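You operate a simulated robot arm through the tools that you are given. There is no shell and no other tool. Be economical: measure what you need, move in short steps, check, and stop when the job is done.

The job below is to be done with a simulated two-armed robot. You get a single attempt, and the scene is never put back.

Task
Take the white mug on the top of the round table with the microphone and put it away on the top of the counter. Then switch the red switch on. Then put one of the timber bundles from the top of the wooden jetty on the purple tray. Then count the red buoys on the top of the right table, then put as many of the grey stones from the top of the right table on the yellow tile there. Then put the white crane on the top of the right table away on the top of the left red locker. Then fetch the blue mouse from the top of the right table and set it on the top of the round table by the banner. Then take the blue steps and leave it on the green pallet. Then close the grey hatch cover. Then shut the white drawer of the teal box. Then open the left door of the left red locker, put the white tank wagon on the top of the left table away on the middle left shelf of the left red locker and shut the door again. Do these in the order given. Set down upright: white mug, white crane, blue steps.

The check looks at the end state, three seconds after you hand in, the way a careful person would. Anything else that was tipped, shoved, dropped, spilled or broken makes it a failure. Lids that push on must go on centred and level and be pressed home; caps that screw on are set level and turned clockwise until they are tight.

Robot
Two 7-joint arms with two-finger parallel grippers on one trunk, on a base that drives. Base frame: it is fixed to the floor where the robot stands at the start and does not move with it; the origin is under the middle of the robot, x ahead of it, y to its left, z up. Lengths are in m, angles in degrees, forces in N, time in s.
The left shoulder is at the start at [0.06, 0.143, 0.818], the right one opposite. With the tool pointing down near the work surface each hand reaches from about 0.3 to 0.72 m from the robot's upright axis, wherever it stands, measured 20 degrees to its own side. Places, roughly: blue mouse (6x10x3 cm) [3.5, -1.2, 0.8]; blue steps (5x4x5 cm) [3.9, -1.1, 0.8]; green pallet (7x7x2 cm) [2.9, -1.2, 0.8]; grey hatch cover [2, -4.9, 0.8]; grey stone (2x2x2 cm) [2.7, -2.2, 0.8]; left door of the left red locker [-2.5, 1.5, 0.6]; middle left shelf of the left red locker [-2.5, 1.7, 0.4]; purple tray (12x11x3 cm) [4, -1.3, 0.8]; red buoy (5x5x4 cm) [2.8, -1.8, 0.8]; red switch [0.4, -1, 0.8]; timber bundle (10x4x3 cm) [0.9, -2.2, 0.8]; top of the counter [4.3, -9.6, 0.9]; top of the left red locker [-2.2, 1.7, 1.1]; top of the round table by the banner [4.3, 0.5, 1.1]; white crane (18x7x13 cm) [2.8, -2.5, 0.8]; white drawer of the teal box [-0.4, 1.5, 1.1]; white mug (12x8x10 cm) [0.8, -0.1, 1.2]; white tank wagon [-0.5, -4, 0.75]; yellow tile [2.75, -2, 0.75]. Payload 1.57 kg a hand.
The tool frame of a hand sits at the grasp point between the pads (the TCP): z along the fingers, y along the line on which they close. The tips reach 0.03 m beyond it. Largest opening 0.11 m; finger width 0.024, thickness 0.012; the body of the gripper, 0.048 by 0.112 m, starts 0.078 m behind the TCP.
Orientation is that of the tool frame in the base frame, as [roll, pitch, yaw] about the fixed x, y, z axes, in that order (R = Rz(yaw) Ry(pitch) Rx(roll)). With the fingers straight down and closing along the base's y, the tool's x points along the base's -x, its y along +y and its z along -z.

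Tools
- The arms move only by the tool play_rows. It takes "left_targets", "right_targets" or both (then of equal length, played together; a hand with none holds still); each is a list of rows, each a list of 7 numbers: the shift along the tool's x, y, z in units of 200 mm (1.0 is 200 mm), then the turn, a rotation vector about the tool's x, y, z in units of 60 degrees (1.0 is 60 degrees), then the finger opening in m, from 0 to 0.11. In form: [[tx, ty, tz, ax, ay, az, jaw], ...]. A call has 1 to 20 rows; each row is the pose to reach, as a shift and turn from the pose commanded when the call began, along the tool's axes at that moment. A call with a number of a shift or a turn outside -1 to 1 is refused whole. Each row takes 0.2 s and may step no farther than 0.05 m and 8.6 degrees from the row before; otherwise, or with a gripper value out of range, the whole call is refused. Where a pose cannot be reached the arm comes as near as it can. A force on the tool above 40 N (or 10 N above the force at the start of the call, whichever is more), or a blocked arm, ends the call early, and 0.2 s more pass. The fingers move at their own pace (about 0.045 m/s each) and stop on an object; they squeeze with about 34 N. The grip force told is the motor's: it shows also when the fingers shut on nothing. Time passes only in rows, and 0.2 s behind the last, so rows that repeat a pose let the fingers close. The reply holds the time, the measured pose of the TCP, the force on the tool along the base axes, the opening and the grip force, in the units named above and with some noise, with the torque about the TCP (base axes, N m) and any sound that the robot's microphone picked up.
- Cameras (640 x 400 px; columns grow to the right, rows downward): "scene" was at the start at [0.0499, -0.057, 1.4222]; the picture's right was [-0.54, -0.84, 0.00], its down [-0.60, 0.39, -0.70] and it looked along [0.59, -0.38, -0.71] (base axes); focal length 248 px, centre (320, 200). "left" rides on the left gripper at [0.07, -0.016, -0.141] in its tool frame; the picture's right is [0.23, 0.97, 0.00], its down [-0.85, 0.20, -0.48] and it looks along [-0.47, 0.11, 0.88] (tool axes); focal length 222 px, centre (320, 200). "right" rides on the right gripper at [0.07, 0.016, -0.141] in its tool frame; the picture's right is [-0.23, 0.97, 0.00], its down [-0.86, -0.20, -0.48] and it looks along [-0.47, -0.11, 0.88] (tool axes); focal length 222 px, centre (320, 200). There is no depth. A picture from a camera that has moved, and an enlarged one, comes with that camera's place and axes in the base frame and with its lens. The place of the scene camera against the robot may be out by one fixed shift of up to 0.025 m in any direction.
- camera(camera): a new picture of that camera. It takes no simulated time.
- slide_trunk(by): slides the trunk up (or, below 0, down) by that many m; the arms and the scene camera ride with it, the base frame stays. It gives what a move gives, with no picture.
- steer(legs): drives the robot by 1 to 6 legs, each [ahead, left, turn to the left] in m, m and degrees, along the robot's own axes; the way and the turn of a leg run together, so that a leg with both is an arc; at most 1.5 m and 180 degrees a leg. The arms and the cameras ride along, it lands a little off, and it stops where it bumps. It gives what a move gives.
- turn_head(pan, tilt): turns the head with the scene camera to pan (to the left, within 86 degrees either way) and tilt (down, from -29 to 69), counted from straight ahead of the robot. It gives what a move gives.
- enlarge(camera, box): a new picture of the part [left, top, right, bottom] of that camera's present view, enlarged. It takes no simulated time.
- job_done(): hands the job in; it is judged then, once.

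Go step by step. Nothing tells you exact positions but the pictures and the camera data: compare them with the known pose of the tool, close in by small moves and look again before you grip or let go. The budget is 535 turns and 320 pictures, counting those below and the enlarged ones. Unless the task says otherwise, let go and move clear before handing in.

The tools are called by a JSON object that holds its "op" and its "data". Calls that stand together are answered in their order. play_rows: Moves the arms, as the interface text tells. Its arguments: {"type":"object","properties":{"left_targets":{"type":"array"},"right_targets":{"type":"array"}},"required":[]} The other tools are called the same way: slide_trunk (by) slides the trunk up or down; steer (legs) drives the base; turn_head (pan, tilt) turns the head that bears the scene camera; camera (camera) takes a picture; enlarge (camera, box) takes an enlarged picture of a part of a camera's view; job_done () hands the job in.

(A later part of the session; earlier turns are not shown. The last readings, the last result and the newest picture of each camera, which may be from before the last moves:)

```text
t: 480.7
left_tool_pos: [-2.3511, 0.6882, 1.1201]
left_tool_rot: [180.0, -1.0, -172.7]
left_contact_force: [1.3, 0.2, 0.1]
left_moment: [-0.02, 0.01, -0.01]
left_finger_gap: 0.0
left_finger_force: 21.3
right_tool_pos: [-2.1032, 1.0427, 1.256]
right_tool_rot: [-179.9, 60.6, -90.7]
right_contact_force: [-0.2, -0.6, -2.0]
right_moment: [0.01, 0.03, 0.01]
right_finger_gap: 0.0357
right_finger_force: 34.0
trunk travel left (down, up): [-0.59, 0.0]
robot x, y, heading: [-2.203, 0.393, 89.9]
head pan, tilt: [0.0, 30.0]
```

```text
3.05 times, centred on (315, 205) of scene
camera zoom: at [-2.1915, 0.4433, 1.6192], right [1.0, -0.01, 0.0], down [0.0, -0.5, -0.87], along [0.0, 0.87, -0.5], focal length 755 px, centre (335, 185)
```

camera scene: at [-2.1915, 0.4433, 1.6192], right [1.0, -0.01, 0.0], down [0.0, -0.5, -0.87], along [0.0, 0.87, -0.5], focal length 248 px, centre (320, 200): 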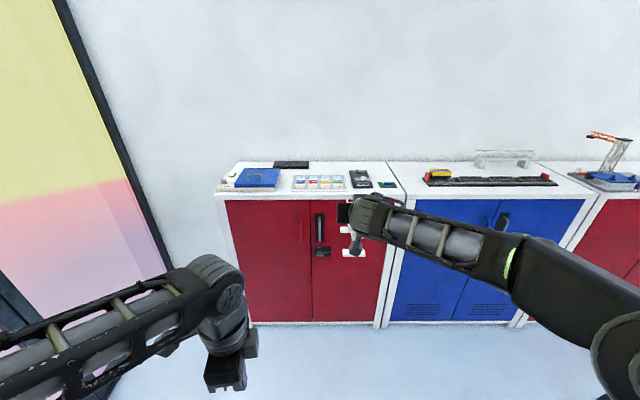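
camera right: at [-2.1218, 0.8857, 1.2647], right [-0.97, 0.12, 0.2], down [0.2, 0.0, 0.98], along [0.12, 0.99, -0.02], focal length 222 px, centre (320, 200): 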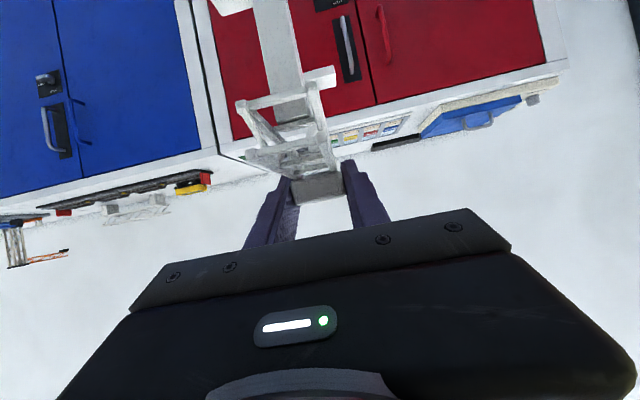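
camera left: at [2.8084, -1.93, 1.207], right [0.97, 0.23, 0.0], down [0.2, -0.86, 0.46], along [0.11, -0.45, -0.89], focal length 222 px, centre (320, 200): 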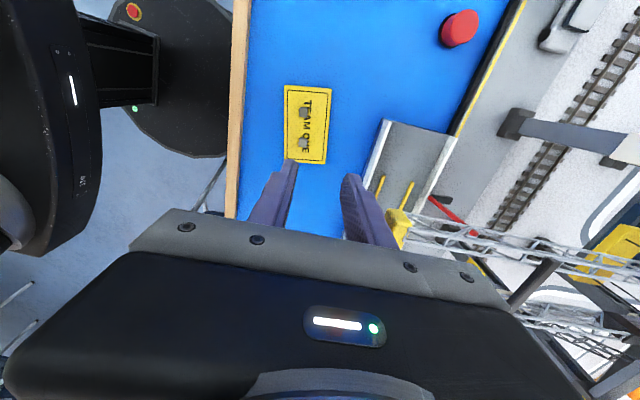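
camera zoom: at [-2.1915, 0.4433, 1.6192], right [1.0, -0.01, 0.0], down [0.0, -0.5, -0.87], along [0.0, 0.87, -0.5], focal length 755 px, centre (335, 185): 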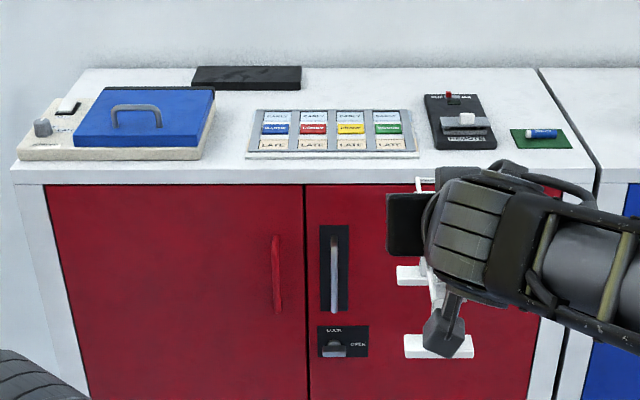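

{"op": "steer", "data": {"legs": [[0.2, 0, 0]]}}

{"op": "camera", "data": {"camera": "right"}}

{"op": "camera", "data": {"camera": "scene"}}

```text
t: 482.2
left_tool_pos: [-2.3532, 0.8883, 1.1198]
left_tool_rot: [-179.9, -0.9, -172.4]
left_contact_force: [-0.4, -0.1, 0.1]
left_moment: [-0.06, -0.01, -0.03]
left_finger_gap: 0.0
left_finger_force: 21.3
right_tool_pos: [-2.1055, 1.244, 1.2542]
right_tool_rot: [-179.9, 60.5, -90.3]
right_contact_force: [0.3, 0.4, -1.8]
right_moment: [0.02, 0.01, -0.01]
right_finger_gap: 0.0355
right_finger_force: 34.1
trunk travel left (down, up): [-0.59, 0.0]
robot x, y, heading: [-2.2011, 0.5921, 90.0]
head pan, tilt: [0.0, 30.0]
```

```text
182 pictures are left
camera right: at [-2.1233, 1.0866, 1.2643], right [-0.97, 0.12, 0.2], down [0.2, 0.0, 0.98], along [0.12, 0.99, -0.03], focal length 222 px, centre (320, 200)
```

right: 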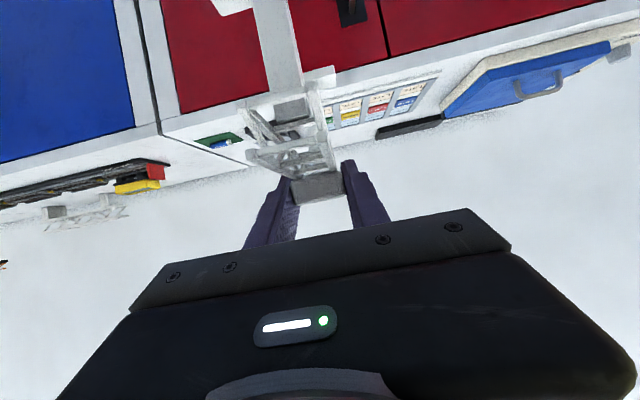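

```text
181 pictures are left
camera scene: at [-2.1914, 0.6443, 1.6191], right [1.0, 0.0, 0.0], down [0.0, -0.5, -0.87], along [0.0, 0.87, -0.5], focal length 248 px, centre (320, 200)
```

scene: 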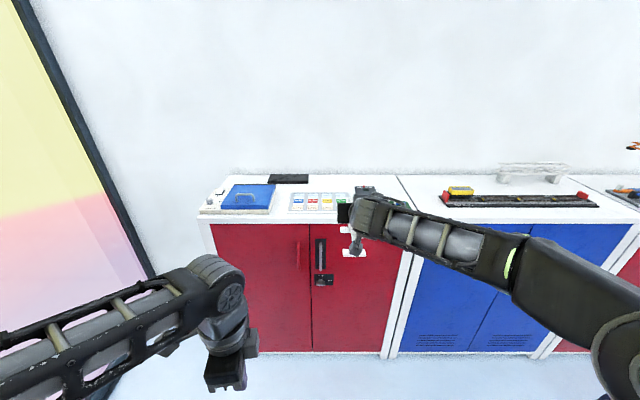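

Locker top is at z≈1.053, front edge y≈1.465. Drive in further and re-measure.

{"op": "steer", "data": {"legs": [[0.42, 0.02, 0]]}}

{"op": "camera", "data": {"camera": "right"}}

{"op": "turn_head", "data": {"pan": 0, "tilt": 45}}

{"op": "camera", "data": {"camera": "scene"}}

```text
t: 484.9
left_tool_pos: [-2.373, 1.314, 1.1196]
left_tool_rot: [-179.8, -0.9, -172.3]
left_contact_force: [0.6, -0.1, 0.7]
left_moment: [-0.03, -0.02, 0.03]
left_finger_gap: 0.0
left_finger_force: 20.9
right_tool_pos: [-2.1277, 1.6693, 1.2559]
right_tool_rot: [-179.8, 60.5, -90.2]
right_contact_force: [0.0, 0.6, -0.9]
right_moment: [0.0, -0.01, -0.02]
right_finger_gap: 0.0356
right_finger_force: 33.8
trunk travel left (down, up): [-0.59, 0.0]
robot x, y, heading: [-2.2259, 1.0199, 90.1]
head pan, tilt: [0.0, 30.0]
```

```text
180 pictures are left
camera right: at [-2.1457, 1.5128, 1.2645], right [-0.97, 0.12, 0.2], down [0.2, 0.0, 0.98], along [0.11, 0.99, -0.03], focal length 222 px, centre (320, 200)
```

right: 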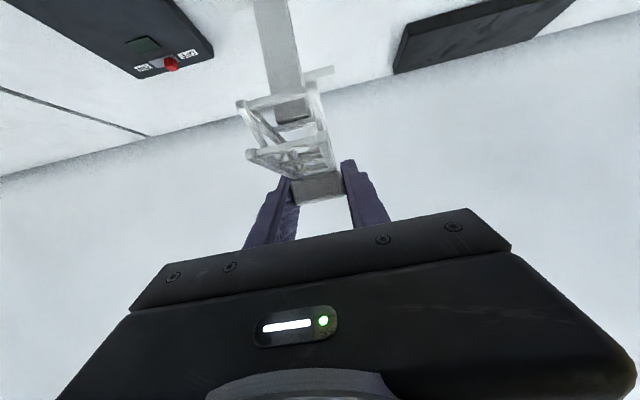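

```text
t: 485.6
left_tool_pos: [-2.3737, 1.3119, 1.1196]
left_tool_rot: [-179.9, -0.9, -172.4]
left_contact_force: [-0.7, 1.2, -0.3]
left_moment: [-0.01, 0.03, -0.03]
left_finger_gap: 0.0002
left_finger_force: 21.8
right_tool_pos: [-2.1291, 1.6695, 1.2554]
right_tool_rot: [-179.8, 60.6, -90.3]
right_contact_force: [0.3, -0.8, -2.2]
right_moment: [0.02, 0.0, -0.02]
right_finger_gap: 0.0357
right_finger_force: 34.3
trunk travel left (down, up): [-0.59, 0.0]
robot x, y, heading: [-2.2279, 1.0206, 90.2]
head pan, tilt: [0.0, 45.0]
```

```text
179 pictures are left
camera scene: at [-2.2121, 1.0599, 1.5966], right [1.0, 0.0, 0.0], down [0.0, -0.71, -0.71], along [0.0, 0.71, -0.71], focal length 248 px, centre (320, 200)
```

scene: 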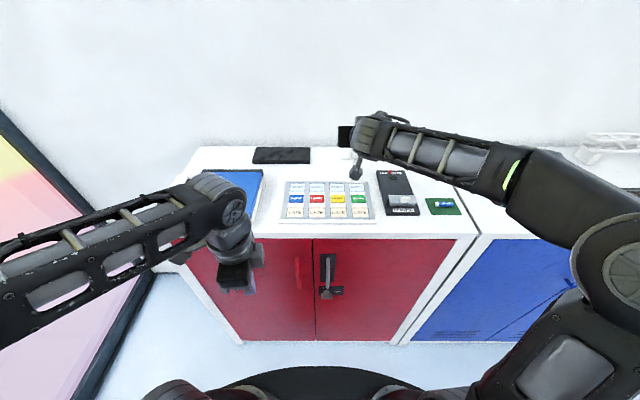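

Target [-2.13,1.80]: move the hand forward 13 cm, then look.

{"op": "play_rows", "data": {"right_targets": [[-0.08, 0, 0.142, 0, 0, 0, 0.015], [-0.16, 0, 0.283, 0, 0, 0, 0.015], [-0.24, 0, 0.425, 0, 0, 0, 0.015], [-0.319, 0, 0.566, 0, 0, 0, 0.015]]}}

{"op": "camera", "data": {"camera": "scene"}}

{"op": "camera", "data": {"camera": "right"}}

```text
t: 486.6
left_tool_pos: [-2.3746, 1.3142, 1.1187]
left_tool_rot: [-179.9, -1.0, -172.4]
left_contact_force: [0.3, -0.8, -0.2]
left_moment: [-0.02, 0.02, -0.03]
left_finger_gap: 0.0
left_finger_force: 21.4
right_tool_pos: [-2.1262, 1.7992, 1.254]
right_tool_rot: [-179.9, 60.6, -90.2]
right_contact_force: [0.6, 0.4, -0.9]
right_moment: [-0.03, -0.02, 0.02]
right_finger_gap: 0.0356
right_finger_force: 34.0
trunk travel left (down, up): [-0.59, 0.0]
robot x, y, heading: [-2.2244, 1.0218, 90.1]
head pan, tilt: [0.0, 45.0]
```

```text
178 pictures are left
camera scene: at [-2.2122, 1.0612, 1.5965], right [1.0, 0.0, 0.0], down [0.0, -0.71, -0.71], along [0.0, 0.71, -0.71], focal length 248 px, centre (320, 200)
```

scene: 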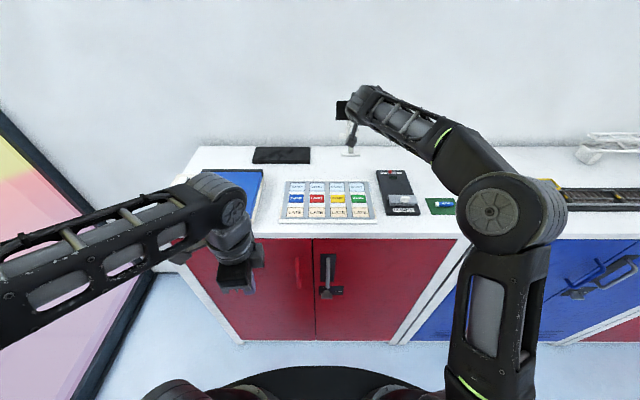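

```text
177 pictures are left
camera right: at [-2.1444, 1.6427, 1.2639], right [-0.97, 0.12, 0.2], down [0.2, 0.0, 0.98], along [0.11, 0.99, -0.03], focal length 222 px, centre (320, 200)
```

right: 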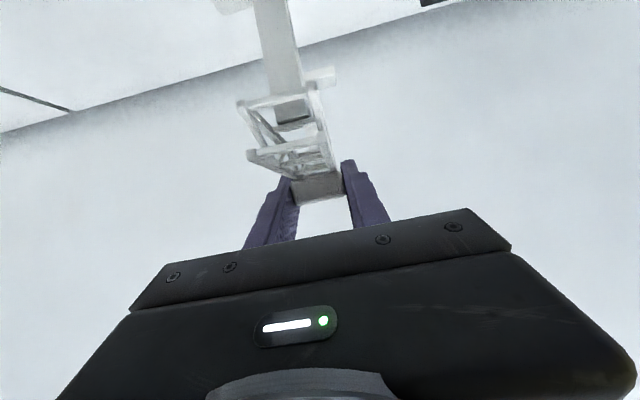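

Now lower to the locker top, gently.

{"op": "play_rows", "data": {"right_targets": [[0.13, 0, 0.074, 0, 0, 0, 0.015], [0.24, 0, 0.135, 0, 0, 0, 0.015], [0.3, 0, 0.169, 0, 0, 0, 0.015], [0.335, 0, 0.189, 0, 0, 0, 0.015]]}}

{"op": "enlarge", "data": {"camera": "scene", "box": [270, 90, 430, 190]}}

{"op": "camera", "data": {"camera": "right"}}

```text
t: 487.6
left_tool_pos: [-2.3738, 1.3133, 1.1197]
left_tool_rot: [179.9, -1.1, -172.4]
left_contact_force: [-0.4, 0.0, -0.3]
left_moment: [-0.01, -0.02, -0.01]
left_finger_gap: 0.0001
left_finger_force: 21.2
right_tool_pos: [-2.1285, 1.8004, 1.1787]
right_tool_rot: [-180.0, 60.7, -90.2]
right_contact_force: [-0.4, -0.3, -0.8]
right_moment: [0.07, 0.06, 0.04]
right_finger_gap: 0.0358
right_finger_force: 33.8
trunk travel left (down, up): [-0.59, 0.0]
robot x, y, heading: [-2.2266, 1.0218, 90.4]
head pan, tilt: [0.0, 45.0]
```

```text
4.00 times, centred on (350, 140) of scene
camera zoom: at [-2.2122, 1.0598, 1.5966], right [1.0, 0.0, 0.0], down [0.0, -0.71, -0.71], along [0.0, 0.71, -0.71], focal length 991 px, centre (200, 440)
```

zoom: 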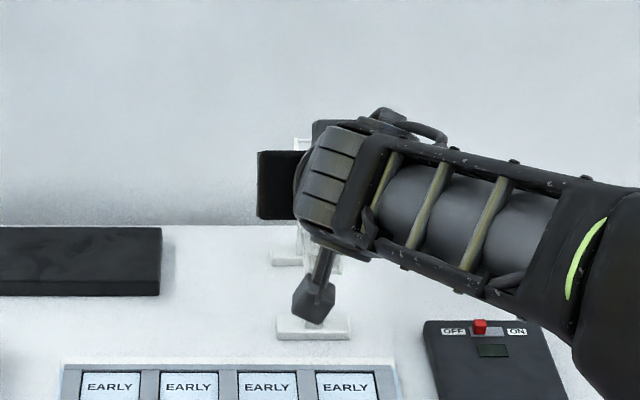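

```text
175 pictures are left
camera right: at [-2.1455, 1.6426, 1.188], right [-0.97, 0.12, 0.2], down [0.2, 0.0, 0.98], along [0.11, 0.99, -0.02], focal length 222 px, centre (320, 200)
```

right: 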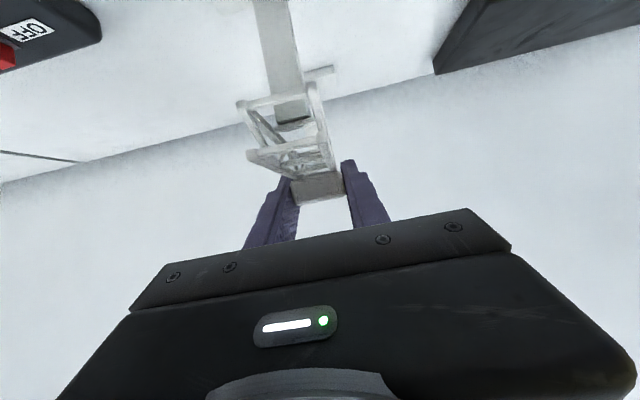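

{"op": "play_rows", "data": {"right_targets": [[0.015, 0, 0.0085, 0, 0, 0, 0.015], [0.03, 0, 0.017, 0, 0, 0, 0.015], [0.045, 0, 0.025, 0, 0, 0, 0.015], [0.06, 0, 0.034, 0, 0, 0, 0.015]]}}

```text
t: 488.6
left_tool_pos: [-2.3737, 1.31, 1.1202]
left_tool_rot: [180.0, -1.0, -172.3]
left_contact_force: [-0.5, -0.2, 0.7]
left_moment: [0.01, -0.01, -0.03]
left_finger_gap: 0.0002
left_finger_force: 21.5
right_tool_pos: [-2.1277, 1.7997, 1.1706]
right_tool_rot: [179.9, 61.1, -90.4]
right_contact_force: [1.3, -0.7, 25.0]
right_moment: [0.17, 0.04, -0.06]
right_finger_gap: 0.0358
right_finger_force: 34.6
trunk travel left (down, up): [-0.59, 0.0]
robot x, y, heading: [-2.2245, 1.0209, 90.4]
head pan, tilt: [0.0, 45.0]
```

Feet are down (25 N). Ease 2 mm, open, and draw back along the approach.

{"op": "play_rows", "data": {"right_targets": [[-0.01, 0, -0.006, 0, 0, 0, 0.015], [-0.01, 0, -0.006, 0, 0, 0, 0.06], [-0.01, 0, -0.006, 0, 0, 0, 0.09], [-0.01, 0, -0.006, 0, 0, 0, 0.09], [-0.01, 0, -0.006, 0, 0, 0, 0.09]]}}

{"op": "play_rows", "data": {"right_targets": [[0.05, 0, -0.1, 0, 0, 0, 0.09], [0.09, 0, -0.21, 0, 0, 0, 0.09], [0.12, 0, -0.35, 0, 0, 0, 0.09], [0.12, 0, -0.5, 0, 0, 0, 0.09], [0.1, 0, -0.7, 0, 0, 0, 0.09], [0.1, 0, -0.85, 0, 0, 0, 0.09]]}}

{"op": "camera", "data": {"camera": "scene"}}

```text
t: 489.8
left_tool_pos: [-2.3742, 1.3134, 1.1193]
left_tool_rot: [-179.9, -1.0, -172.2]
left_contact_force: [0.8, -0.5, -0.6]
left_moment: [0.0, 0.01, 0.0]
left_finger_gap: 0.0
left_finger_force: 21.2
right_tool_pos: [-2.1279, 1.8005, 1.1666]
right_tool_rot: [-179.9, 60.6, -90.2]
right_contact_force: [0.1, 0.0, -0.1]
right_moment: [-0.02, 0.0, 0.02]
right_finger_gap: 0.0903
right_finger_force: 0.2
trunk travel left (down, up): [-0.59, 0.0]
robot x, y, heading: [-2.2237, 1.0201, 90.2]
head pan, tilt: [0.0, 45.0]
```

```text
t: 491.2
left_tool_pos: [-2.3745, 1.3116, 1.1196]
left_tool_rot: [-180.0, -1.0, -172.3]
left_contact_force: [-0.2, 0.2, 0.3]
left_moment: [0.01, 0.02, 0.04]
left_finger_gap: 0.0
left_finger_force: 20.8
right_tool_pos: [-2.1306, 1.6397, 1.2325]
right_tool_rot: [180.0, 60.5, -90.2]
right_contact_force: [0.2, 0.1, -1.1]
right_moment: [-0.01, 0.01, 0.0]
right_finger_gap: 0.09
right_finger_force: 0.0
trunk travel left (down, up): [-0.59, 0.0]
robot x, y, heading: [-2.2241, 1.0208, 90.3]
head pan, tilt: [0.0, 45.0]
```

```text
174 pictures are left
camera scene: at [-2.212, 1.0591, 1.5966], right [1.0, 0.0, 0.0], down [0.0, -0.71, -0.71], along [0.0, 0.71, -0.71], focal length 248 px, centre (320, 200)
```

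scene: 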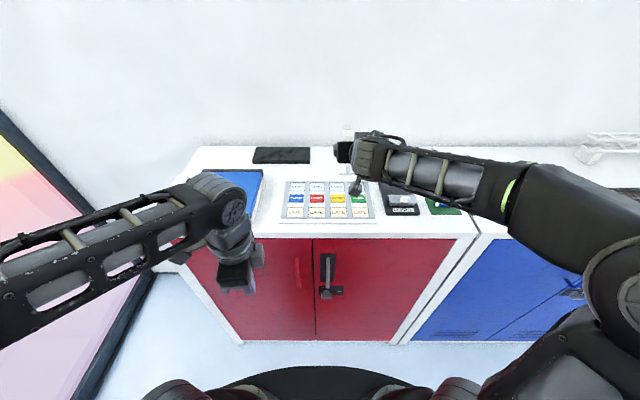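

{"op": "steer", "data": {"legs": [[-0.45, 0, 0]]}}

{"op": "turn_head", "data": {"pan": 0, "tilt": 30}}

{"op": "enlarge", "data": {"camera": "scene", "box": [190, 130, 450, 300]}}

```text
t: 493.9
left_tool_pos: [-2.3734, 0.8633, 1.1199]
left_tool_rot: [180.0, -1.0, -171.9]
left_contact_force: [0.5, -0.9, -0.2]
left_moment: [0.01, 0.02, -0.03]
left_finger_gap: 0.0
left_finger_force: 21.6
right_tool_pos: [-2.1311, 1.194, 1.2307]
right_tool_rot: [-179.8, 60.7, -89.9]
right_contact_force: [0.2, 0.8, -0.1]
right_moment: [0.03, 0.01, 0.03]
right_finger_gap: 0.09
right_finger_force: 0.1
trunk travel left (down, up): [-0.59, 0.0]
robot x, y, heading: [-2.2179, 0.5737, 90.3]
head pan, tilt: [0.0, 45.0]
```

```text
t: 494.7
left_tool_pos: [-2.3723, 0.8649, 1.1195]
left_tool_rot: [-180.0, -1.0, -172.0]
left_contact_force: [-0.1, 0.4, -0.4]
left_moment: [0.03, -0.03, 0.0]
left_finger_gap: 0.0001
left_finger_force: 21.9
right_tool_pos: [-2.1303, 1.1945, 1.2313]
right_tool_rot: [-179.8, 60.5, -89.9]
right_contact_force: [-0.1, 1.4, 0.2]
right_moment: [-0.01, -0.02, 0.01]
right_finger_gap: 0.0898
right_finger_force: 0.0
trunk travel left (down, up): [-0.59, 0.0]
robot x, y, heading: [-2.2216, 0.5718, 90.5]
head pan, tilt: [0.0, 30.0]
```

```text
2.35 times, centred on (320, 215) of scene
camera zoom: at [-2.2098, 0.622, 1.6191], right [1.0, 0.01, 0.0], down [0.0, -0.5, -0.87], along [-0.01, 0.87, -0.5], focal length 583 px, centre (320, 165)
```

zoom: 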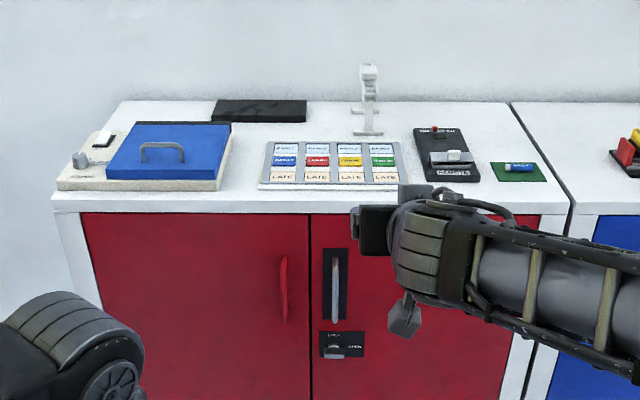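

The crane stands upright on the left red locker. Next: the blue mouse. I drive back to the north end of the right table.

{"op": "steer", "data": {"legs": [[0, 0, -90.5], [1.35, 0.33, 0], [1.45, 0, 0], [1.3, 0, 0], [1.0, -1.05, 0], [0, 0, -90]]}}

{"op": "turn_head", "data": {"pan": 20, "tilt": 40}}

{"op": "camera", "data": {"camera": "scene"}}

```text
t: 528.9
left_tool_pos: [2.8589, -0.6459, 1.1198]
left_tool_rot: [180.0, -1.0, 1.4]
left_contact_force: [-0.4, 0.0, -0.2]
left_moment: [0.0, 0.01, 0.01]
left_finger_gap: 0.0
left_finger_force: 21.3
right_tool_pos: [2.5805, -0.9466, 1.2312]
right_tool_rot: [-179.9, 60.6, 83.5]
right_contact_force: [-0.9, -1.0, 0.4]
right_moment: [-0.01, -0.02, -0.02]
right_finger_gap: 0.09
right_finger_force: 0.1
trunk travel left (down, up): [-0.59, 0.0]
robot x, y, heading: [2.7414, -0.3362, -96.1]
head pan, tilt: [0.0, 30.0]
```

```text
t: 529.7
left_tool_pos: [2.8594, -0.6457, 1.1189]
left_tool_rot: [-180.0, -1.0, 1.4]
left_contact_force: [-0.1, 0.7, -0.8]
left_moment: [0.05, 0.03, -0.01]
left_finger_gap: 0.0002
left_finger_force: 21.6
right_tool_pos: [2.5809, -0.9467, 1.232]
right_tool_rot: [-179.9, 60.6, 83.5]
right_contact_force: [-0.5, -0.2, 0.3]
right_moment: [-0.02, 0.02, 0.01]
right_finger_gap: 0.0902
right_finger_force: 0.0
trunk travel left (down, up): [-0.59, 0.0]
robot x, y, heading: [2.7449, -0.3372, -96.3]
head pan, tilt: [20.0, 40.0]
```

```text
172 pictures are left
camera scene: at [2.7779, -0.4055, 1.6038], right [-0.97, -0.24, 0.0], down [-0.15, 0.62, -0.77], along [0.18, -0.74, -0.64], focal length 248 px, centre (320, 200)
```

scene: 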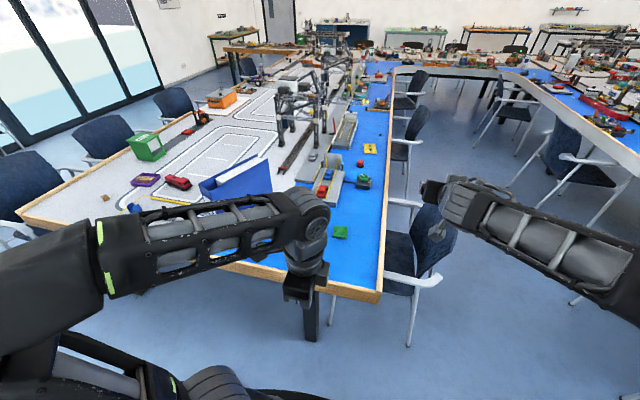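

I retract the right hand, then move to x≈3.45 to reach the mouse with the left hand, keeping clear of the binder.

{"op": "play_rows", "data": {"right_targets": [[0.11, 0, -0.19, 0, 0, 0, 0.06], [0.22, 0, -0.38, 0, 0, 0, 0.03], [0.33, 0, -0.57, 0, 0, 0, 0.0], [0.44, 0, -0.76, 0, 0, 0, 0], [0.54, 0, -0.95, 0, 0, 0, 0]]}}

{"op": "steer", "data": {"legs": [[0, 0, 6.3], [0, 0.7, 0], [0.22, 0, 0]]}}

{"op": "turn_head", "data": {"pan": 5, "tilt": 50}}

{"op": "camera", "data": {"camera": "scene"}}

{"op": "camera", "data": {"camera": "left"}}

```text
t: 530.9
left_tool_pos: [2.8592, -0.6451, 1.1197]
left_tool_rot: [179.9, -1.0, 1.5]
left_contact_force: [-0.1, 0.8, 1.1]
left_moment: [-0.02, 0.0, -0.01]
left_finger_gap: 0.0
left_finger_force: 21.2
right_tool_pos: [2.6065, -0.729, 1.2319]
right_tool_rot: [-179.8, 60.7, 83.5]
right_contact_force: [0.4, 0.6, 0.2]
right_moment: [-0.01, 0.0, 0.04]
right_finger_gap: 0.0
right_finger_force: 6.6
trunk travel left (down, up): [-0.59, 0.0]
robot x, y, heading: [2.7414, -0.3408, -95.8]
head pan, tilt: [20.0, 40.0]
```

```text
t: 536.5
left_tool_pos: [3.5812, -0.8429, 1.1187]
left_tool_rot: [-179.8, -0.9, 8.4]
left_contact_force: [-0.6, -0.2, 0.0]
left_moment: [0.05, 0.03, -0.03]
left_finger_gap: 0.0
left_finger_force: 21.3
right_tool_pos: [3.3393, -0.9574, 1.2309]
right_tool_rot: [-179.9, 60.5, 90.5]
right_contact_force: [0.4, 0.0, 0.5]
right_moment: [-0.02, 0.02, -0.02]
right_finger_gap: 0.0
right_finger_force: 21.4
trunk travel left (down, up): [-0.59, 0.0]
robot x, y, heading: [3.4255, -0.5497, -89.2]
head pan, tilt: [20.0, 40.0]
```

```text
t: 537.3
left_tool_pos: [3.5798, -0.8434, 1.12]
left_tool_rot: [180.0, -1.0, 8.4]
left_contact_force: [0.2, 0.1, -0.4]
left_moment: [0.01, -0.01, 0.04]
left_finger_gap: 0.0
left_finger_force: 21.1
right_tool_pos: [3.3392, -0.9565, 1.2311]
right_tool_rot: [-179.9, 60.6, 90.4]
right_contact_force: [-0.1, 0.4, 0.2]
right_moment: [0.0, -0.01, -0.04]
right_finger_gap: 0.0
right_finger_force: 21.5
trunk travel left (down, up): [-0.59, 0.0]
robot x, y, heading: [3.4254, -0.5509, -89.1]
head pan, tilt: [5.0, 50.0]
```

```text
171 pictures are left
camera scene: at [3.4458, -0.6119, 1.5897], right [-0.99, -0.1, 0.0], down [-0.08, 0.76, -0.64], along [0.07, -0.64, -0.77], focal length 248 px, centre (320, 200)
```

scene: 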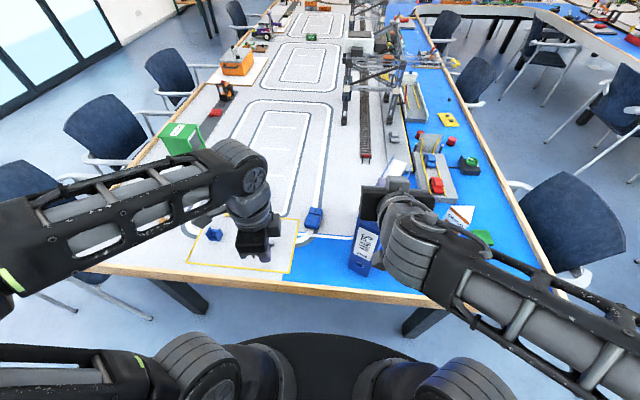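

```text
170 pictures are left
camera left: at [3.6435, -0.8156, 1.2622], right [0.37, -0.93, 0.0], down [-0.83, -0.32, 0.46], along [-0.43, -0.17, -0.89], focal length 222 px, centre (320, 200)
```

left: 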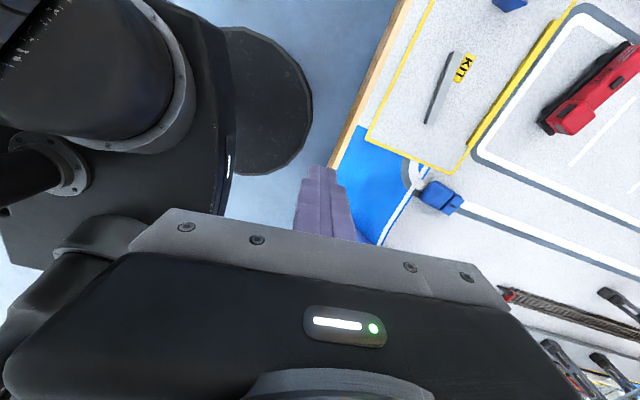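

{"op": "enlarge", "data": {"camera": "left", "box": [390, 160, 490, 230]}}

{"op": "enlarge", "data": {"camera": "scene", "box": [270, 180, 430, 280]}}

```text
5.71 times, centred on (440, 195) of left
camera zoom: at [3.6435, -0.8156, 1.2622], right [0.37, -0.93, 0.0], down [-0.83, -0.32, 0.46], along [-0.43, -0.17, -0.89], focal length 1269 px, centre (-366, 229)
```

zoom: 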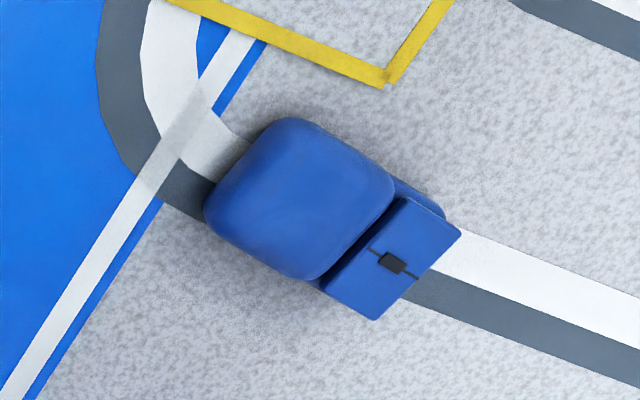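

```text
4.00 times, centred on (350, 230) of scene
camera zoom: at [3.4458, -0.6119, 1.5897], right [-0.99, -0.1, 0.0], down [-0.08, 0.76, -0.64], along [0.07, -0.64, -0.77], focal length 991 px, centre (200, 80)
```

zoom: 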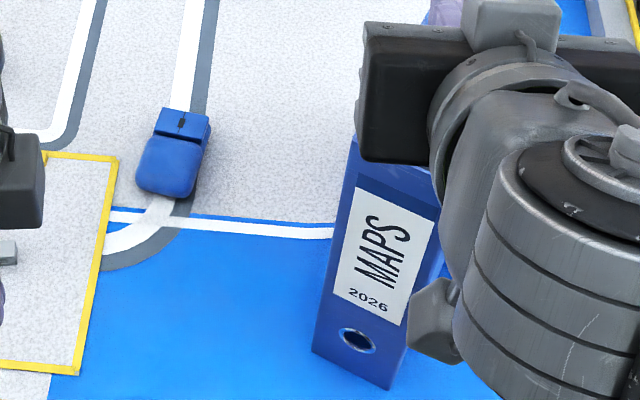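

The mouse lies along −y, turned ~10°, at ≈[3.524,-1.18]. First pull the right hand back clear of the binder, then turn the left hand.

{"op": "play_rows", "data": {"right_targets": [[0.1, 0, -0.17, 0, 0, 0, 0], [0.2, 0, -0.35, 0, 0, 0, 0], [0.295, 0, -0.523, 0, 0, 0, 0]]}}

{"op": "play_rows", "data": {"left_targets": [[0, 0, 0, 0, 0, -0.13, 0.03], [0, 0, 0, 0, 0, -0.26, 0.06], [0, 0, 0, 0, 0, -0.39, 0.08], [0, 0, 0, 0, 0, -0.52, 0.085], [0, 0, 0, 0, 0, -0.65, 0.085], [0, 0, 0, 0, 0, -0.78, 0.085], [0, 0, 0, 0, 0, -0.9, 0.085], [0, 0, 0, 0, 0, -1.0, 0.085]]}}

{"op": "play_rows", "data": {"left_targets": [[0, 0, 0, 0, 0, -0.1, 0.085], [0, 0, 0, 0, 0, -0.193, 0.085]]}}

{"op": "play_rows", "data": {"left_targets": [[0, 0, 0, 0, -0.13, 0, 0.085], [0, 0, 0, 0, -0.26, 0, 0.085], [0, 0, 0, 0, -0.39, 0, 0.085], [0, 0, 0, 0, -0.5, 0, 0.085], [0, 0, 0, 0, -0.6, 0, 0.085]]}}

```text
t: 538.1
left_tool_pos: [3.5793, -0.8406, 1.1181]
left_tool_rot: [179.9, -0.9, 8.4]
left_contact_force: [-0.8, 0.7, 0.7]
left_moment: [-0.01, -0.02, -0.01]
left_finger_gap: 0.0
left_finger_force: 21.3
right_tool_pos: [3.3454, -0.8369, 1.2479]
right_tool_rot: [180.0, 60.6, 90.6]
right_contact_force: [-0.1, -0.8, 0.4]
right_moment: [-0.01, -0.01, 0.01]
right_finger_gap: 0.0
right_finger_force: 21.0
right hand out of reach, approached as far as the arm can: row 1, 2, 3
trunk travel left (down, up): [-0.59, 0.0]
robot x, y, heading: [3.4264, -0.5535, -89.1]
head pan, tilt: [5.0, 50.0]
```

```text
t: 539.9
left_tool_pos: [3.5792, -0.8419, 1.1196]
left_tool_rot: [179.2, -0.5, 68.5]
left_contact_force: [0.5, 1.2, 0.2]
left_moment: [-0.02, 0.02, 0.0]
left_finger_gap: 0.0853
left_finger_force: 0.0
right_tool_pos: [3.347, -0.8386, 1.248]
right_tool_rot: [-179.9, 60.5, 90.5]
right_contact_force: [0.3, -0.1, 0.1]
right_moment: [0.01, -0.02, 0.0]
right_finger_gap: 0.0
right_finger_force: 21.4
trunk travel left (down, up): [-0.59, 0.0]
robot x, y, heading: [3.4252, -0.5553, -89.1]
head pan, tilt: [5.0, 50.0]
```

```text
t: 540.5
left_tool_pos: [3.5799, -0.8417, 1.1204]
left_tool_rot: [179.0, -0.3, 80.0]
left_contact_force: [-0.7, 0.4, 0.4]
left_moment: [0.01, 0.0, 0.0]
left_finger_gap: 0.0849
left_finger_force: 0.1
right_tool_pos: [3.3462, -0.8395, 1.249]
right_tool_rot: [-179.8, 60.5, 90.5]
right_contact_force: [-0.5, -0.6, 0.0]
right_moment: [0.0, -0.02, -0.01]
right_finger_gap: 0.0003
right_finger_force: 21.1
trunk travel left (down, up): [-0.59, 0.0]
robot x, y, heading: [3.4279, -0.5492, -88.9]
head pan, tilt: [5.0, 50.0]
```

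```text
t: 541.7
left_tool_pos: [3.5718, -0.8682, 1.1671]
left_tool_rot: [178.8, 35.5, 79.3]
left_contact_force: [-1.2, -1.3, 0.0]
left_moment: [-0.01, 0.01, 0.03]
left_finger_gap: 0.0851
left_finger_force: 0.1
left hand out of reach, approached as far as the arm can: row 3, 4, 5
right_tool_pos: [3.3465, -0.8374, 1.2473]
right_tool_rot: [-179.8, 60.6, 90.5]
right_contact_force: [0.4, -0.7, -0.8]
right_moment: [-0.01, -0.03, 0.03]
right_finger_gap: 0.0001
right_finger_force: 21.9
trunk travel left (down, up): [-0.59, 0.0]
robot x, y, heading: [3.425, -0.5531, -89.3]
head pan, tilt: [5.0, 50.0]
```

Lower the trunk and bring the hand above the mouse.

{"op": "slide_trunk", "data": {"by": -0.2}}

{"op": "play_rows", "data": {"left_targets": [[-0.123, 0.007, 0.17, 0, 0, 0, 0.085], [-0.245, 0.014, 0.34, 0, 0, 0, 0.085], [-0.368, 0.021, 0.51, 0, 0, 0, 0.085], [-0.49, 0.028, 0.68, 0, 0, 0, 0.085]]}}

{"op": "camera", "data": {"camera": "left"}}

{"op": "enlarge", "data": {"camera": "scene", "box": [220, 140, 420, 265]}}

```text
t: 543.8
left_tool_pos: [3.5719, -0.8675, 0.9674]
left_tool_rot: [178.9, 35.6, 79.3]
left_contact_force: [0.4, 0.1, 0.9]
left_moment: [-0.02, -0.01, 0.0]
left_finger_gap: 0.0848
left_finger_force: 0.0
right_tool_pos: [3.3462, -0.8381, 1.0491]
right_tool_rot: [-179.7, 60.6, 90.5]
right_contact_force: [0.2, 0.4, -0.9]
right_moment: [-0.02, -0.01, 0.01]
right_finger_gap: 0.0
right_finger_force: 21.2
trunk travel left (down, up): [-0.39, 0.2]
robot x, y, heading: [3.4244, -0.5529, -89.2]
head pan, tilt: [5.0, 50.0]
```

```text
t: 544.8
left_tool_pos: [3.5528, -1.0271, 0.9105]
left_tool_rot: [178.9, 35.6, 79.4]
left_contact_force: [-0.7, -0.2, 0.7]
left_moment: [-0.02, 0.02, -0.01]
left_finger_gap: 0.0849
left_finger_force: 0.1
right_tool_pos: [3.3471, -0.8386, 1.0497]
right_tool_rot: [-179.8, 60.4, 90.5]
right_contact_force: [0.4, 0.3, 0.2]
right_moment: [0.01, 0.01, -0.03]
right_finger_gap: 0.0
right_finger_force: 21.7
trunk travel left (down, up): [-0.39, 0.2]
robot x, y, heading: [3.4227, -0.5523, -89.4]
head pan, tilt: [5.0, 50.0]
```

```text
167 pictures are left
camera left: at [3.5589, -0.8878, 0.9854], right [0.99, 0.01, -0.12], down [0.11, -0.44, 0.89], along [-0.04, -0.9, -0.44], focal length 222 px, centre (320, 200)
```

left: 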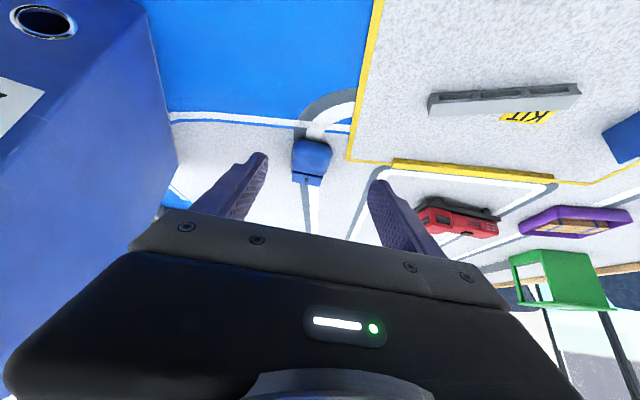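

```text
3.20 times, centred on (320, 202) of scene
camera zoom: at [3.4458, -0.6126, 1.3896], right [-0.99, -0.1, 0.0], down [-0.08, 0.76, -0.64], along [0.07, -0.64, -0.77], focal length 793 px, centre (320, 192)
```

zoom: 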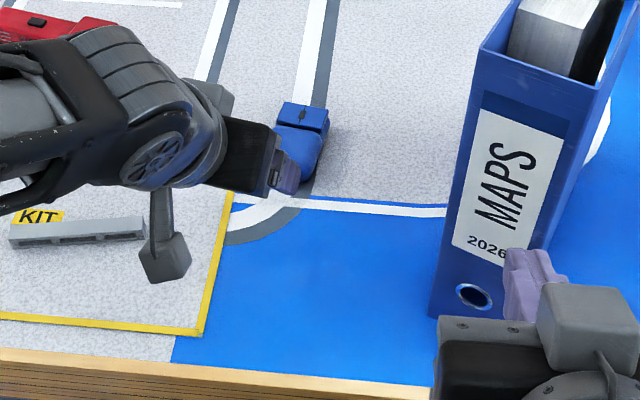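

{"op": "play_rows", "data": {"left_targets": [[-0.12, -0.003, 0.17, 0, 0, 0, 0.085], [-0.22, -0.006, 0.36, 0, 0, 0, 0.085], [-0.3, -0.009, 0.55, 0, 0, 0, 0.085], [-0.374, -0.009, 0.73, 0, 0, 0, 0.085]]}}

{"op": "camera", "data": {"camera": "left"}}

{"op": "enlarge", "data": {"camera": "scene", "box": [250, 120, 410, 220]}}

```text
t: 545.8
left_tool_pos: [3.5267, -1.1718, 0.838]
left_tool_rot: [178.8, 35.5, 79.2]
left_contact_force: [0.2, 1.2, -0.1]
left_moment: [0.02, 0.01, 0.0]
left_finger_gap: 0.0851
left_finger_force: 0.0
right_tool_pos: [3.3457, -0.838, 1.0478]
right_tool_rot: [-180.0, 60.5, 90.5]
right_contact_force: [-0.4, -1.2, -0.1]
right_moment: [0.02, -0.01, 0.02]
right_finger_gap: 0.0
right_finger_force: 21.8
trunk travel left (down, up): [-0.39, 0.2]
robot x, y, heading: [3.4288, -0.5562, -88.9]
head pan, tilt: [5.0, 50.0]
```

```text
165 pictures are left
camera left: at [3.5325, -1.0316, 0.9122], right [0.99, 0.01, -0.11], down [0.11, -0.44, 0.89], along [-0.04, -0.9, -0.44], focal length 222 px, centre (320, 200)
```

left: 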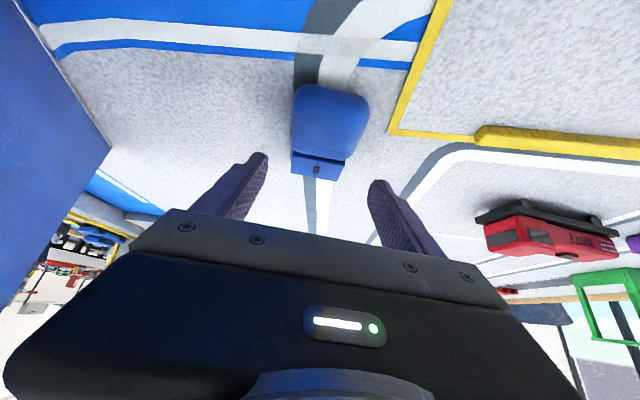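

```text
4.00 times, centred on (330, 170) of scene
camera zoom: at [3.4456, -0.6125, 1.3896], right [-0.99, -0.1, 0.0], down [-0.08, 0.76, -0.64], along [0.07, -0.64, -0.77], focal length 991 px, centre (280, 320)
```

zoom: 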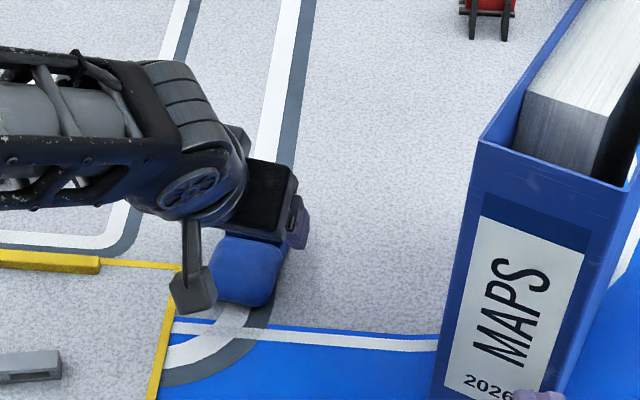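

{"op": "play_rows", "data": {"left_targets": [[0.03, 0, 0.1, 0, 0, 0, 0.085], [0.05, 0, 0.16, 0, 0, 0, 0.085], [0.065, 0, 0.205, 0, 0, 0, 0.085]]}}

{"op": "play_rows", "data": {"left_targets": [[0, 0, 0, 0, 0, 0, 0.06], [0, 0, 0, 0, 0, 0, 0.04], [0, 0, 0, 0, 0, 0, 0.04], [0, 0, 0, 0, 0, 0, 0.04]]}}

{"op": "camera", "data": {"camera": "left"}}

```text
t: 546.6
left_tool_pos: [3.5227, -1.1836, 0.7977]
left_tool_rot: [178.9, 35.5, 79.3]
left_contact_force: [0.5, 0.4, -0.5]
left_moment: [0.02, -0.01, -0.01]
left_finger_gap: 0.0849
left_finger_force: 0.1
right_tool_pos: [3.3466, -0.838, 1.0486]
right_tool_rot: [-179.8, 60.6, 90.5]
right_contact_force: [0.3, -0.1, 0.6]
right_moment: [-0.03, -0.02, 0.0]
right_finger_gap: 0.0001
right_finger_force: 21.3
trunk travel left (down, up): [-0.39, 0.2]
robot x, y, heading: [3.4276, -0.5561, -88.9]
head pan, tilt: [5.0, 50.0]
```

```text
t: 547.6
left_tool_pos: [3.5238, -1.1834, 0.7987]
left_tool_rot: [178.8, 35.4, 79.3]
left_contact_force: [0.6, -0.1, 0.3]
left_moment: [-0.06, 0.04, 0.04]
left_finger_gap: 0.0595
left_finger_force: 34.1
right_tool_pos: [3.3458, -0.8392, 1.0493]
right_tool_rot: [-179.8, 60.5, 90.4]
right_contact_force: [0.3, 0.0, 0.5]
right_moment: [0.0, -0.04, 0.02]
right_finger_gap: 0.0
right_finger_force: 21.3
trunk travel left (down, up): [-0.39, 0.2]
robot x, y, heading: [3.4296, -0.5509, -89.1]
head pan, tilt: [5.0, 50.0]
```

```text
163 pictures are left
camera left: at [3.5307, -1.0433, 0.872], right [0.99, 0.01, -0.12], down [0.11, -0.44, 0.89], along [-0.04, -0.9, -0.44], focal length 222 px, centre (320, 200)
```

left: 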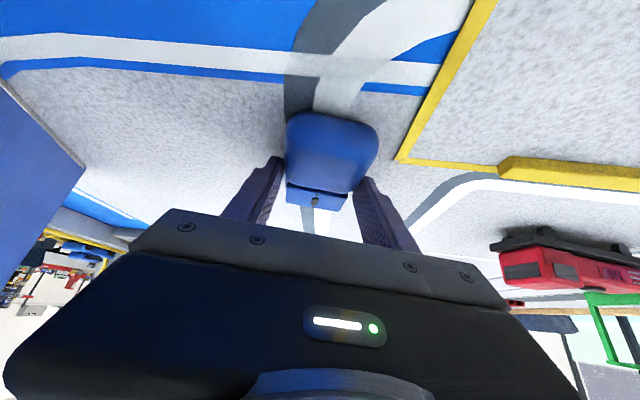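

{"op": "play_rows", "data": {"left_targets": [[-0.1, 0, -0.14, 0, 0, 0, 0.03], [-0.2, 0, -0.28, 0, 0, 0, 0.03], [-0.3, 0, -0.42, 0, 0, 0, 0.03]]}}

{"op": "slide_trunk", "data": {"by": 0.2}}

{"op": "camera", "data": {"camera": "left"}}

```text
t: 548.4
left_tool_pos: [3.5237, -1.1846, 0.8999]
left_tool_rot: [178.8, 35.4, 79.1]
left_contact_force: [0.3, -0.2, -1.4]
left_moment: [0.0, -0.01, 0.02]
left_finger_gap: 0.0593
left_finger_force: 33.9
right_tool_pos: [3.3461, -0.8391, 1.0475]
right_tool_rot: [-179.9, 60.6, 90.5]
right_contact_force: [0.1, -0.2, -1.0]
right_moment: [0.02, -0.01, 0.0]
right_finger_gap: 0.0
right_finger_force: 21.3
trunk travel left (down, up): [-0.39, 0.2]
robot x, y, heading: [3.4254, -0.5525, -89.0]
head pan, tilt: [5.0, 50.0]
```

```text
t: 550.6
left_tool_pos: [3.5248, -1.1852, 1.0994]
left_tool_rot: [178.9, 35.6, 79.2]
left_contact_force: [-1.1, 0.5, -0.2]
left_moment: [-0.01, 0.0, -0.01]
left_finger_gap: 0.0591
left_finger_force: 33.9
right_tool_pos: [3.3464, -0.8387, 1.2487]
right_tool_rot: [-179.7, 60.5, 90.5]
right_contact_force: [-0.7, -0.5, -0.7]
right_moment: [0.0, 0.0, 0.0]
right_finger_gap: 0.0
right_finger_force: 21.7
trunk travel left (down, up): [-0.59, 0.0]
robot x, y, heading: [3.4256, -0.5492, -89.1]
head pan, tilt: [5.0, 50.0]
```

```text
162 pictures are left
camera left: at [3.5303, -1.044, 1.174], right [0.99, 0.01, -0.12], down [0.11, -0.44, 0.89], along [-0.04, -0.9, -0.44], focal length 222 px, centre (320, 200)
```

left: 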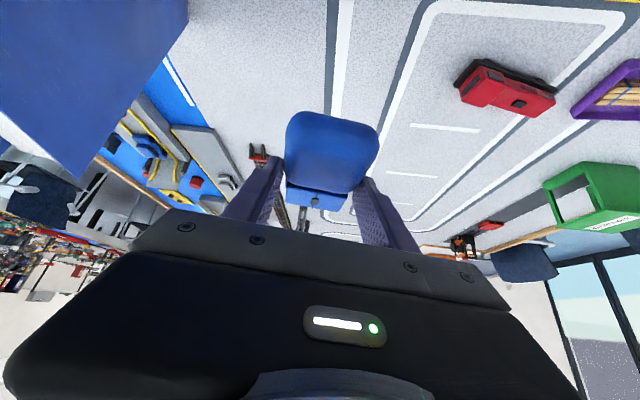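

Mouse is held. I back away, turn around to face the banner table.

{"op": "steer", "data": {"legs": [[-0.4, -0.2, 0], [0, 0, -179]]}}

{"op": "play_rows", "data": {"left_targets": [[-0.1, 0, -0.14, 0, 0, 0, 0.03], [-0.2, 0, -0.28, 0, 0, 0, 0.03], [-0.29, 0, -0.41, 0, 0, 0, 0.03]]}}

{"op": "turn_head", "data": {"pan": -40, "tilt": 30}}

{"op": "camera", "data": {"camera": "scene"}}

```text
t: 560.5
left_tool_pos: [3.0957, 0.4709, 1.1009]
left_tool_rot: [178.9, 35.5, -98.1]
left_contact_force: [0.1, 0.5, -0.7]
left_moment: [-0.01, -0.01, 0.01]
left_finger_gap: 0.0594
left_finger_force: 33.5
right_tool_pos: [3.2891, 0.1324, 1.2474]
right_tool_rot: [-179.8, 60.4, -86.9]
right_contact_force: [0.6, 0.3, -0.9]
right_moment: [0.01, -0.02, -0.02]
right_finger_gap: 0.0002
right_finger_force: 21.0
trunk travel left (down, up): [-0.59, 0.0]
robot x, y, heading: [3.2244, -0.1543, 93.4]
head pan, tilt: [5.0, 50.0]
```

```text
t: 561.4
left_tool_pos: [3.0964, 0.471, 1.2019]
left_tool_rot: [178.7, 35.5, -98.1]
left_contact_force: [0.5, -0.5, -1.0]
left_moment: [-0.02, 0.02, -0.02]
left_finger_gap: 0.0591
left_finger_force: 34.4
right_tool_pos: [3.2896, 0.1341, 1.2489]
right_tool_rot: [-179.9, 60.6, -86.8]
right_contact_force: [-0.4, 0.1, -0.1]
right_moment: [0.0, 0.01, 0.0]
right_finger_gap: 0.0
right_finger_force: 21.4
trunk travel left (down, up): [-0.59, 0.0]
robot x, y, heading: [3.2232, -0.1564, 93.7]
head pan, tilt: [5.0, 50.0]
```

```text
t: 562.5
left_tool_pos: [3.0952, 0.4714, 1.2009]
left_tool_rot: [178.8, 35.4, -98.1]
left_contact_force: [0.2, 0.4, -1.1]
left_moment: [0.01, 0.04, -0.03]
left_finger_gap: 0.0591
left_finger_force: 34.2
right_tool_pos: [3.289, 0.1329, 1.2479]
right_tool_rot: [-179.7, 60.5, -86.9]
right_contact_force: [-0.4, 0.1, -0.1]
right_moment: [0.02, -0.02, 0.02]
right_finger_gap: 0.0
right_finger_force: 21.4
trunk travel left (down, up): [-0.59, 0.0]
robot x, y, heading: [3.2214, -0.1541, 93.3]
head pan, tilt: [-40.0, 30.0]
```

```text
161 pictures are left
camera scene: at [3.2894, -0.1258, 1.6191], right [0.8, -0.59, 0.0], down [-0.3, -0.4, -0.87], along [0.51, 0.7, -0.5], focal length 248 px, centre (320, 200)
```

scene: 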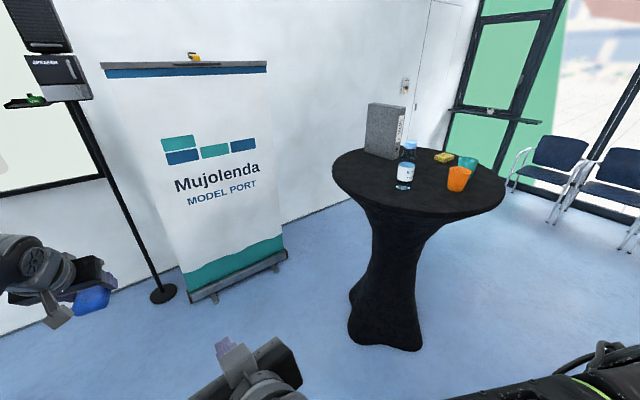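

Free spot on the banner table at ≈[4.17,0.25] (in front of the bottle, left of the orange cup). Drive round to the south of it.

{"op": "steer", "data": {"legs": [[0, 0, -3.5], [-0.35, 0, 0], [0, -1.05, 0]]}}

{"op": "turn_head", "data": {"pan": 10, "tilt": 35}}

{"op": "camera", "data": {"camera": "scene"}}

{"op": "camera", "data": {"camera": "left"}}

```text
t: 570.2
left_tool_pos: [4.1809, 0.1282, 1.201]
left_tool_rot: [178.8, 35.6, -101.4]
left_contact_force: [0.4, -0.5, -1.6]
left_moment: [0.03, 0.01, -0.02]
left_finger_gap: 0.059
left_finger_force: 34.0
right_tool_pos: [4.3541, -0.2209, 1.2487]
right_tool_rot: [-179.9, 60.6, -90.2]
right_contact_force: [0.3, -0.3, -0.5]
right_moment: [-0.02, 0.01, 0.02]
right_finger_gap: 0.0
right_finger_force: 22.0
trunk travel left (down, up): [-0.59, 0.0]
robot x, y, heading: [4.2713, -0.5027, 90.3]
head pan, tilt: [-40.0, 30.0]
```

```text
t: 571.4
left_tool_pos: [4.1801, 0.1279, 1.2011]
left_tool_rot: [178.8, 35.5, -101.5]
left_contact_force: [0.4, 0.0, -1.3]
left_moment: [-0.03, 0.0, 0.0]
left_finger_gap: 0.059
left_finger_force: 33.9
right_tool_pos: [4.353, -0.2202, 1.2485]
right_tool_rot: [-179.9, 60.6, -90.1]
right_contact_force: [0.3, 0.9, 0.0]
right_moment: [0.0, 0.02, 0.02]
right_finger_gap: 0.0
right_finger_force: 21.5
trunk travel left (down, up): [-0.59, 0.0]
robot x, y, heading: [4.2692, -0.5036, 90.5]
head pan, tilt: [10.0, 35.0]
```

```text
160 pictures are left
camera scene: at [4.2663, -0.461, 1.6114], right [0.98, 0.18, 0.0], down [0.1, -0.56, -0.82], along [-0.15, 0.81, -0.57], focal length 248 px, centre (320, 200)
```

scene: 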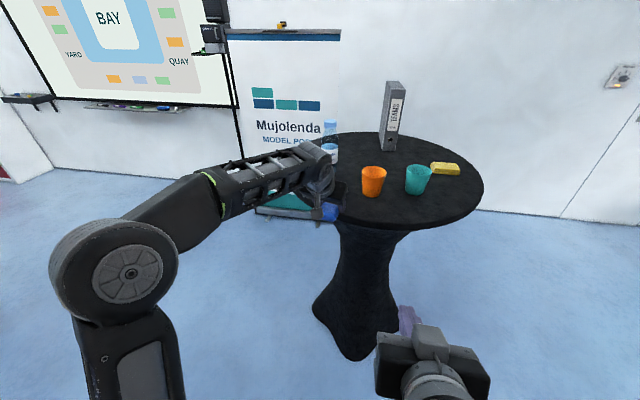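

```text
159 pictures are left
camera left: at [4.1713, -0.0102, 1.2755], right [-0.99, 0.0, -0.12], down [-0.1, 0.45, 0.89], along [0.05, 0.9, -0.44], focal length 222 px, centre (320, 200)
```

left: 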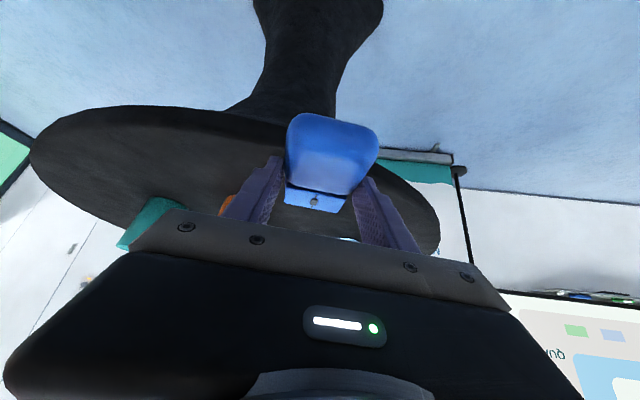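

I raise the hand a bit more, then advance over the table edge.

{"op": "play_rows", "data": {"left_targets": [[-0.07, 0, -0.1, 0, 0, 0, 0.03], [-0.13, 0, -0.18, 0, 0, 0, 0.03]]}}

{"op": "camera", "data": {"camera": "left"}}

```text
t: 572.0
left_tool_pos: [4.1806, 0.1293, 1.2451]
left_tool_rot: [178.8, 35.4, -101.4]
left_contact_force: [-0.6, -0.6, -0.3]
left_moment: [-0.03, 0.0, 0.0]
left_finger_gap: 0.059
left_finger_force: 34.0
right_tool_pos: [4.3527, -0.2208, 1.2495]
right_tool_rot: [-179.9, 60.5, -90.1]
right_contact_force: [0.9, -0.7, -0.3]
right_moment: [0.0, 0.0, 0.03]
right_finger_gap: 0.0003
right_finger_force: 21.1
trunk travel left (down, up): [-0.59, 0.0]
robot x, y, heading: [4.2707, -0.507, 90.1]
head pan, tilt: [10.0, 35.0]
```

```text
158 pictures are left
camera left: at [4.171, -0.0095, 1.319], right [-0.99, 0.0, -0.11], down [-0.1, 0.45, 0.89], along [0.05, 0.89, -0.44], focal length 222 px, centre (320, 200)
```

left: 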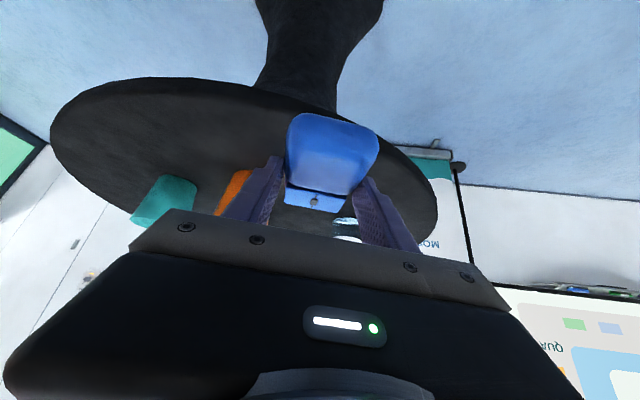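

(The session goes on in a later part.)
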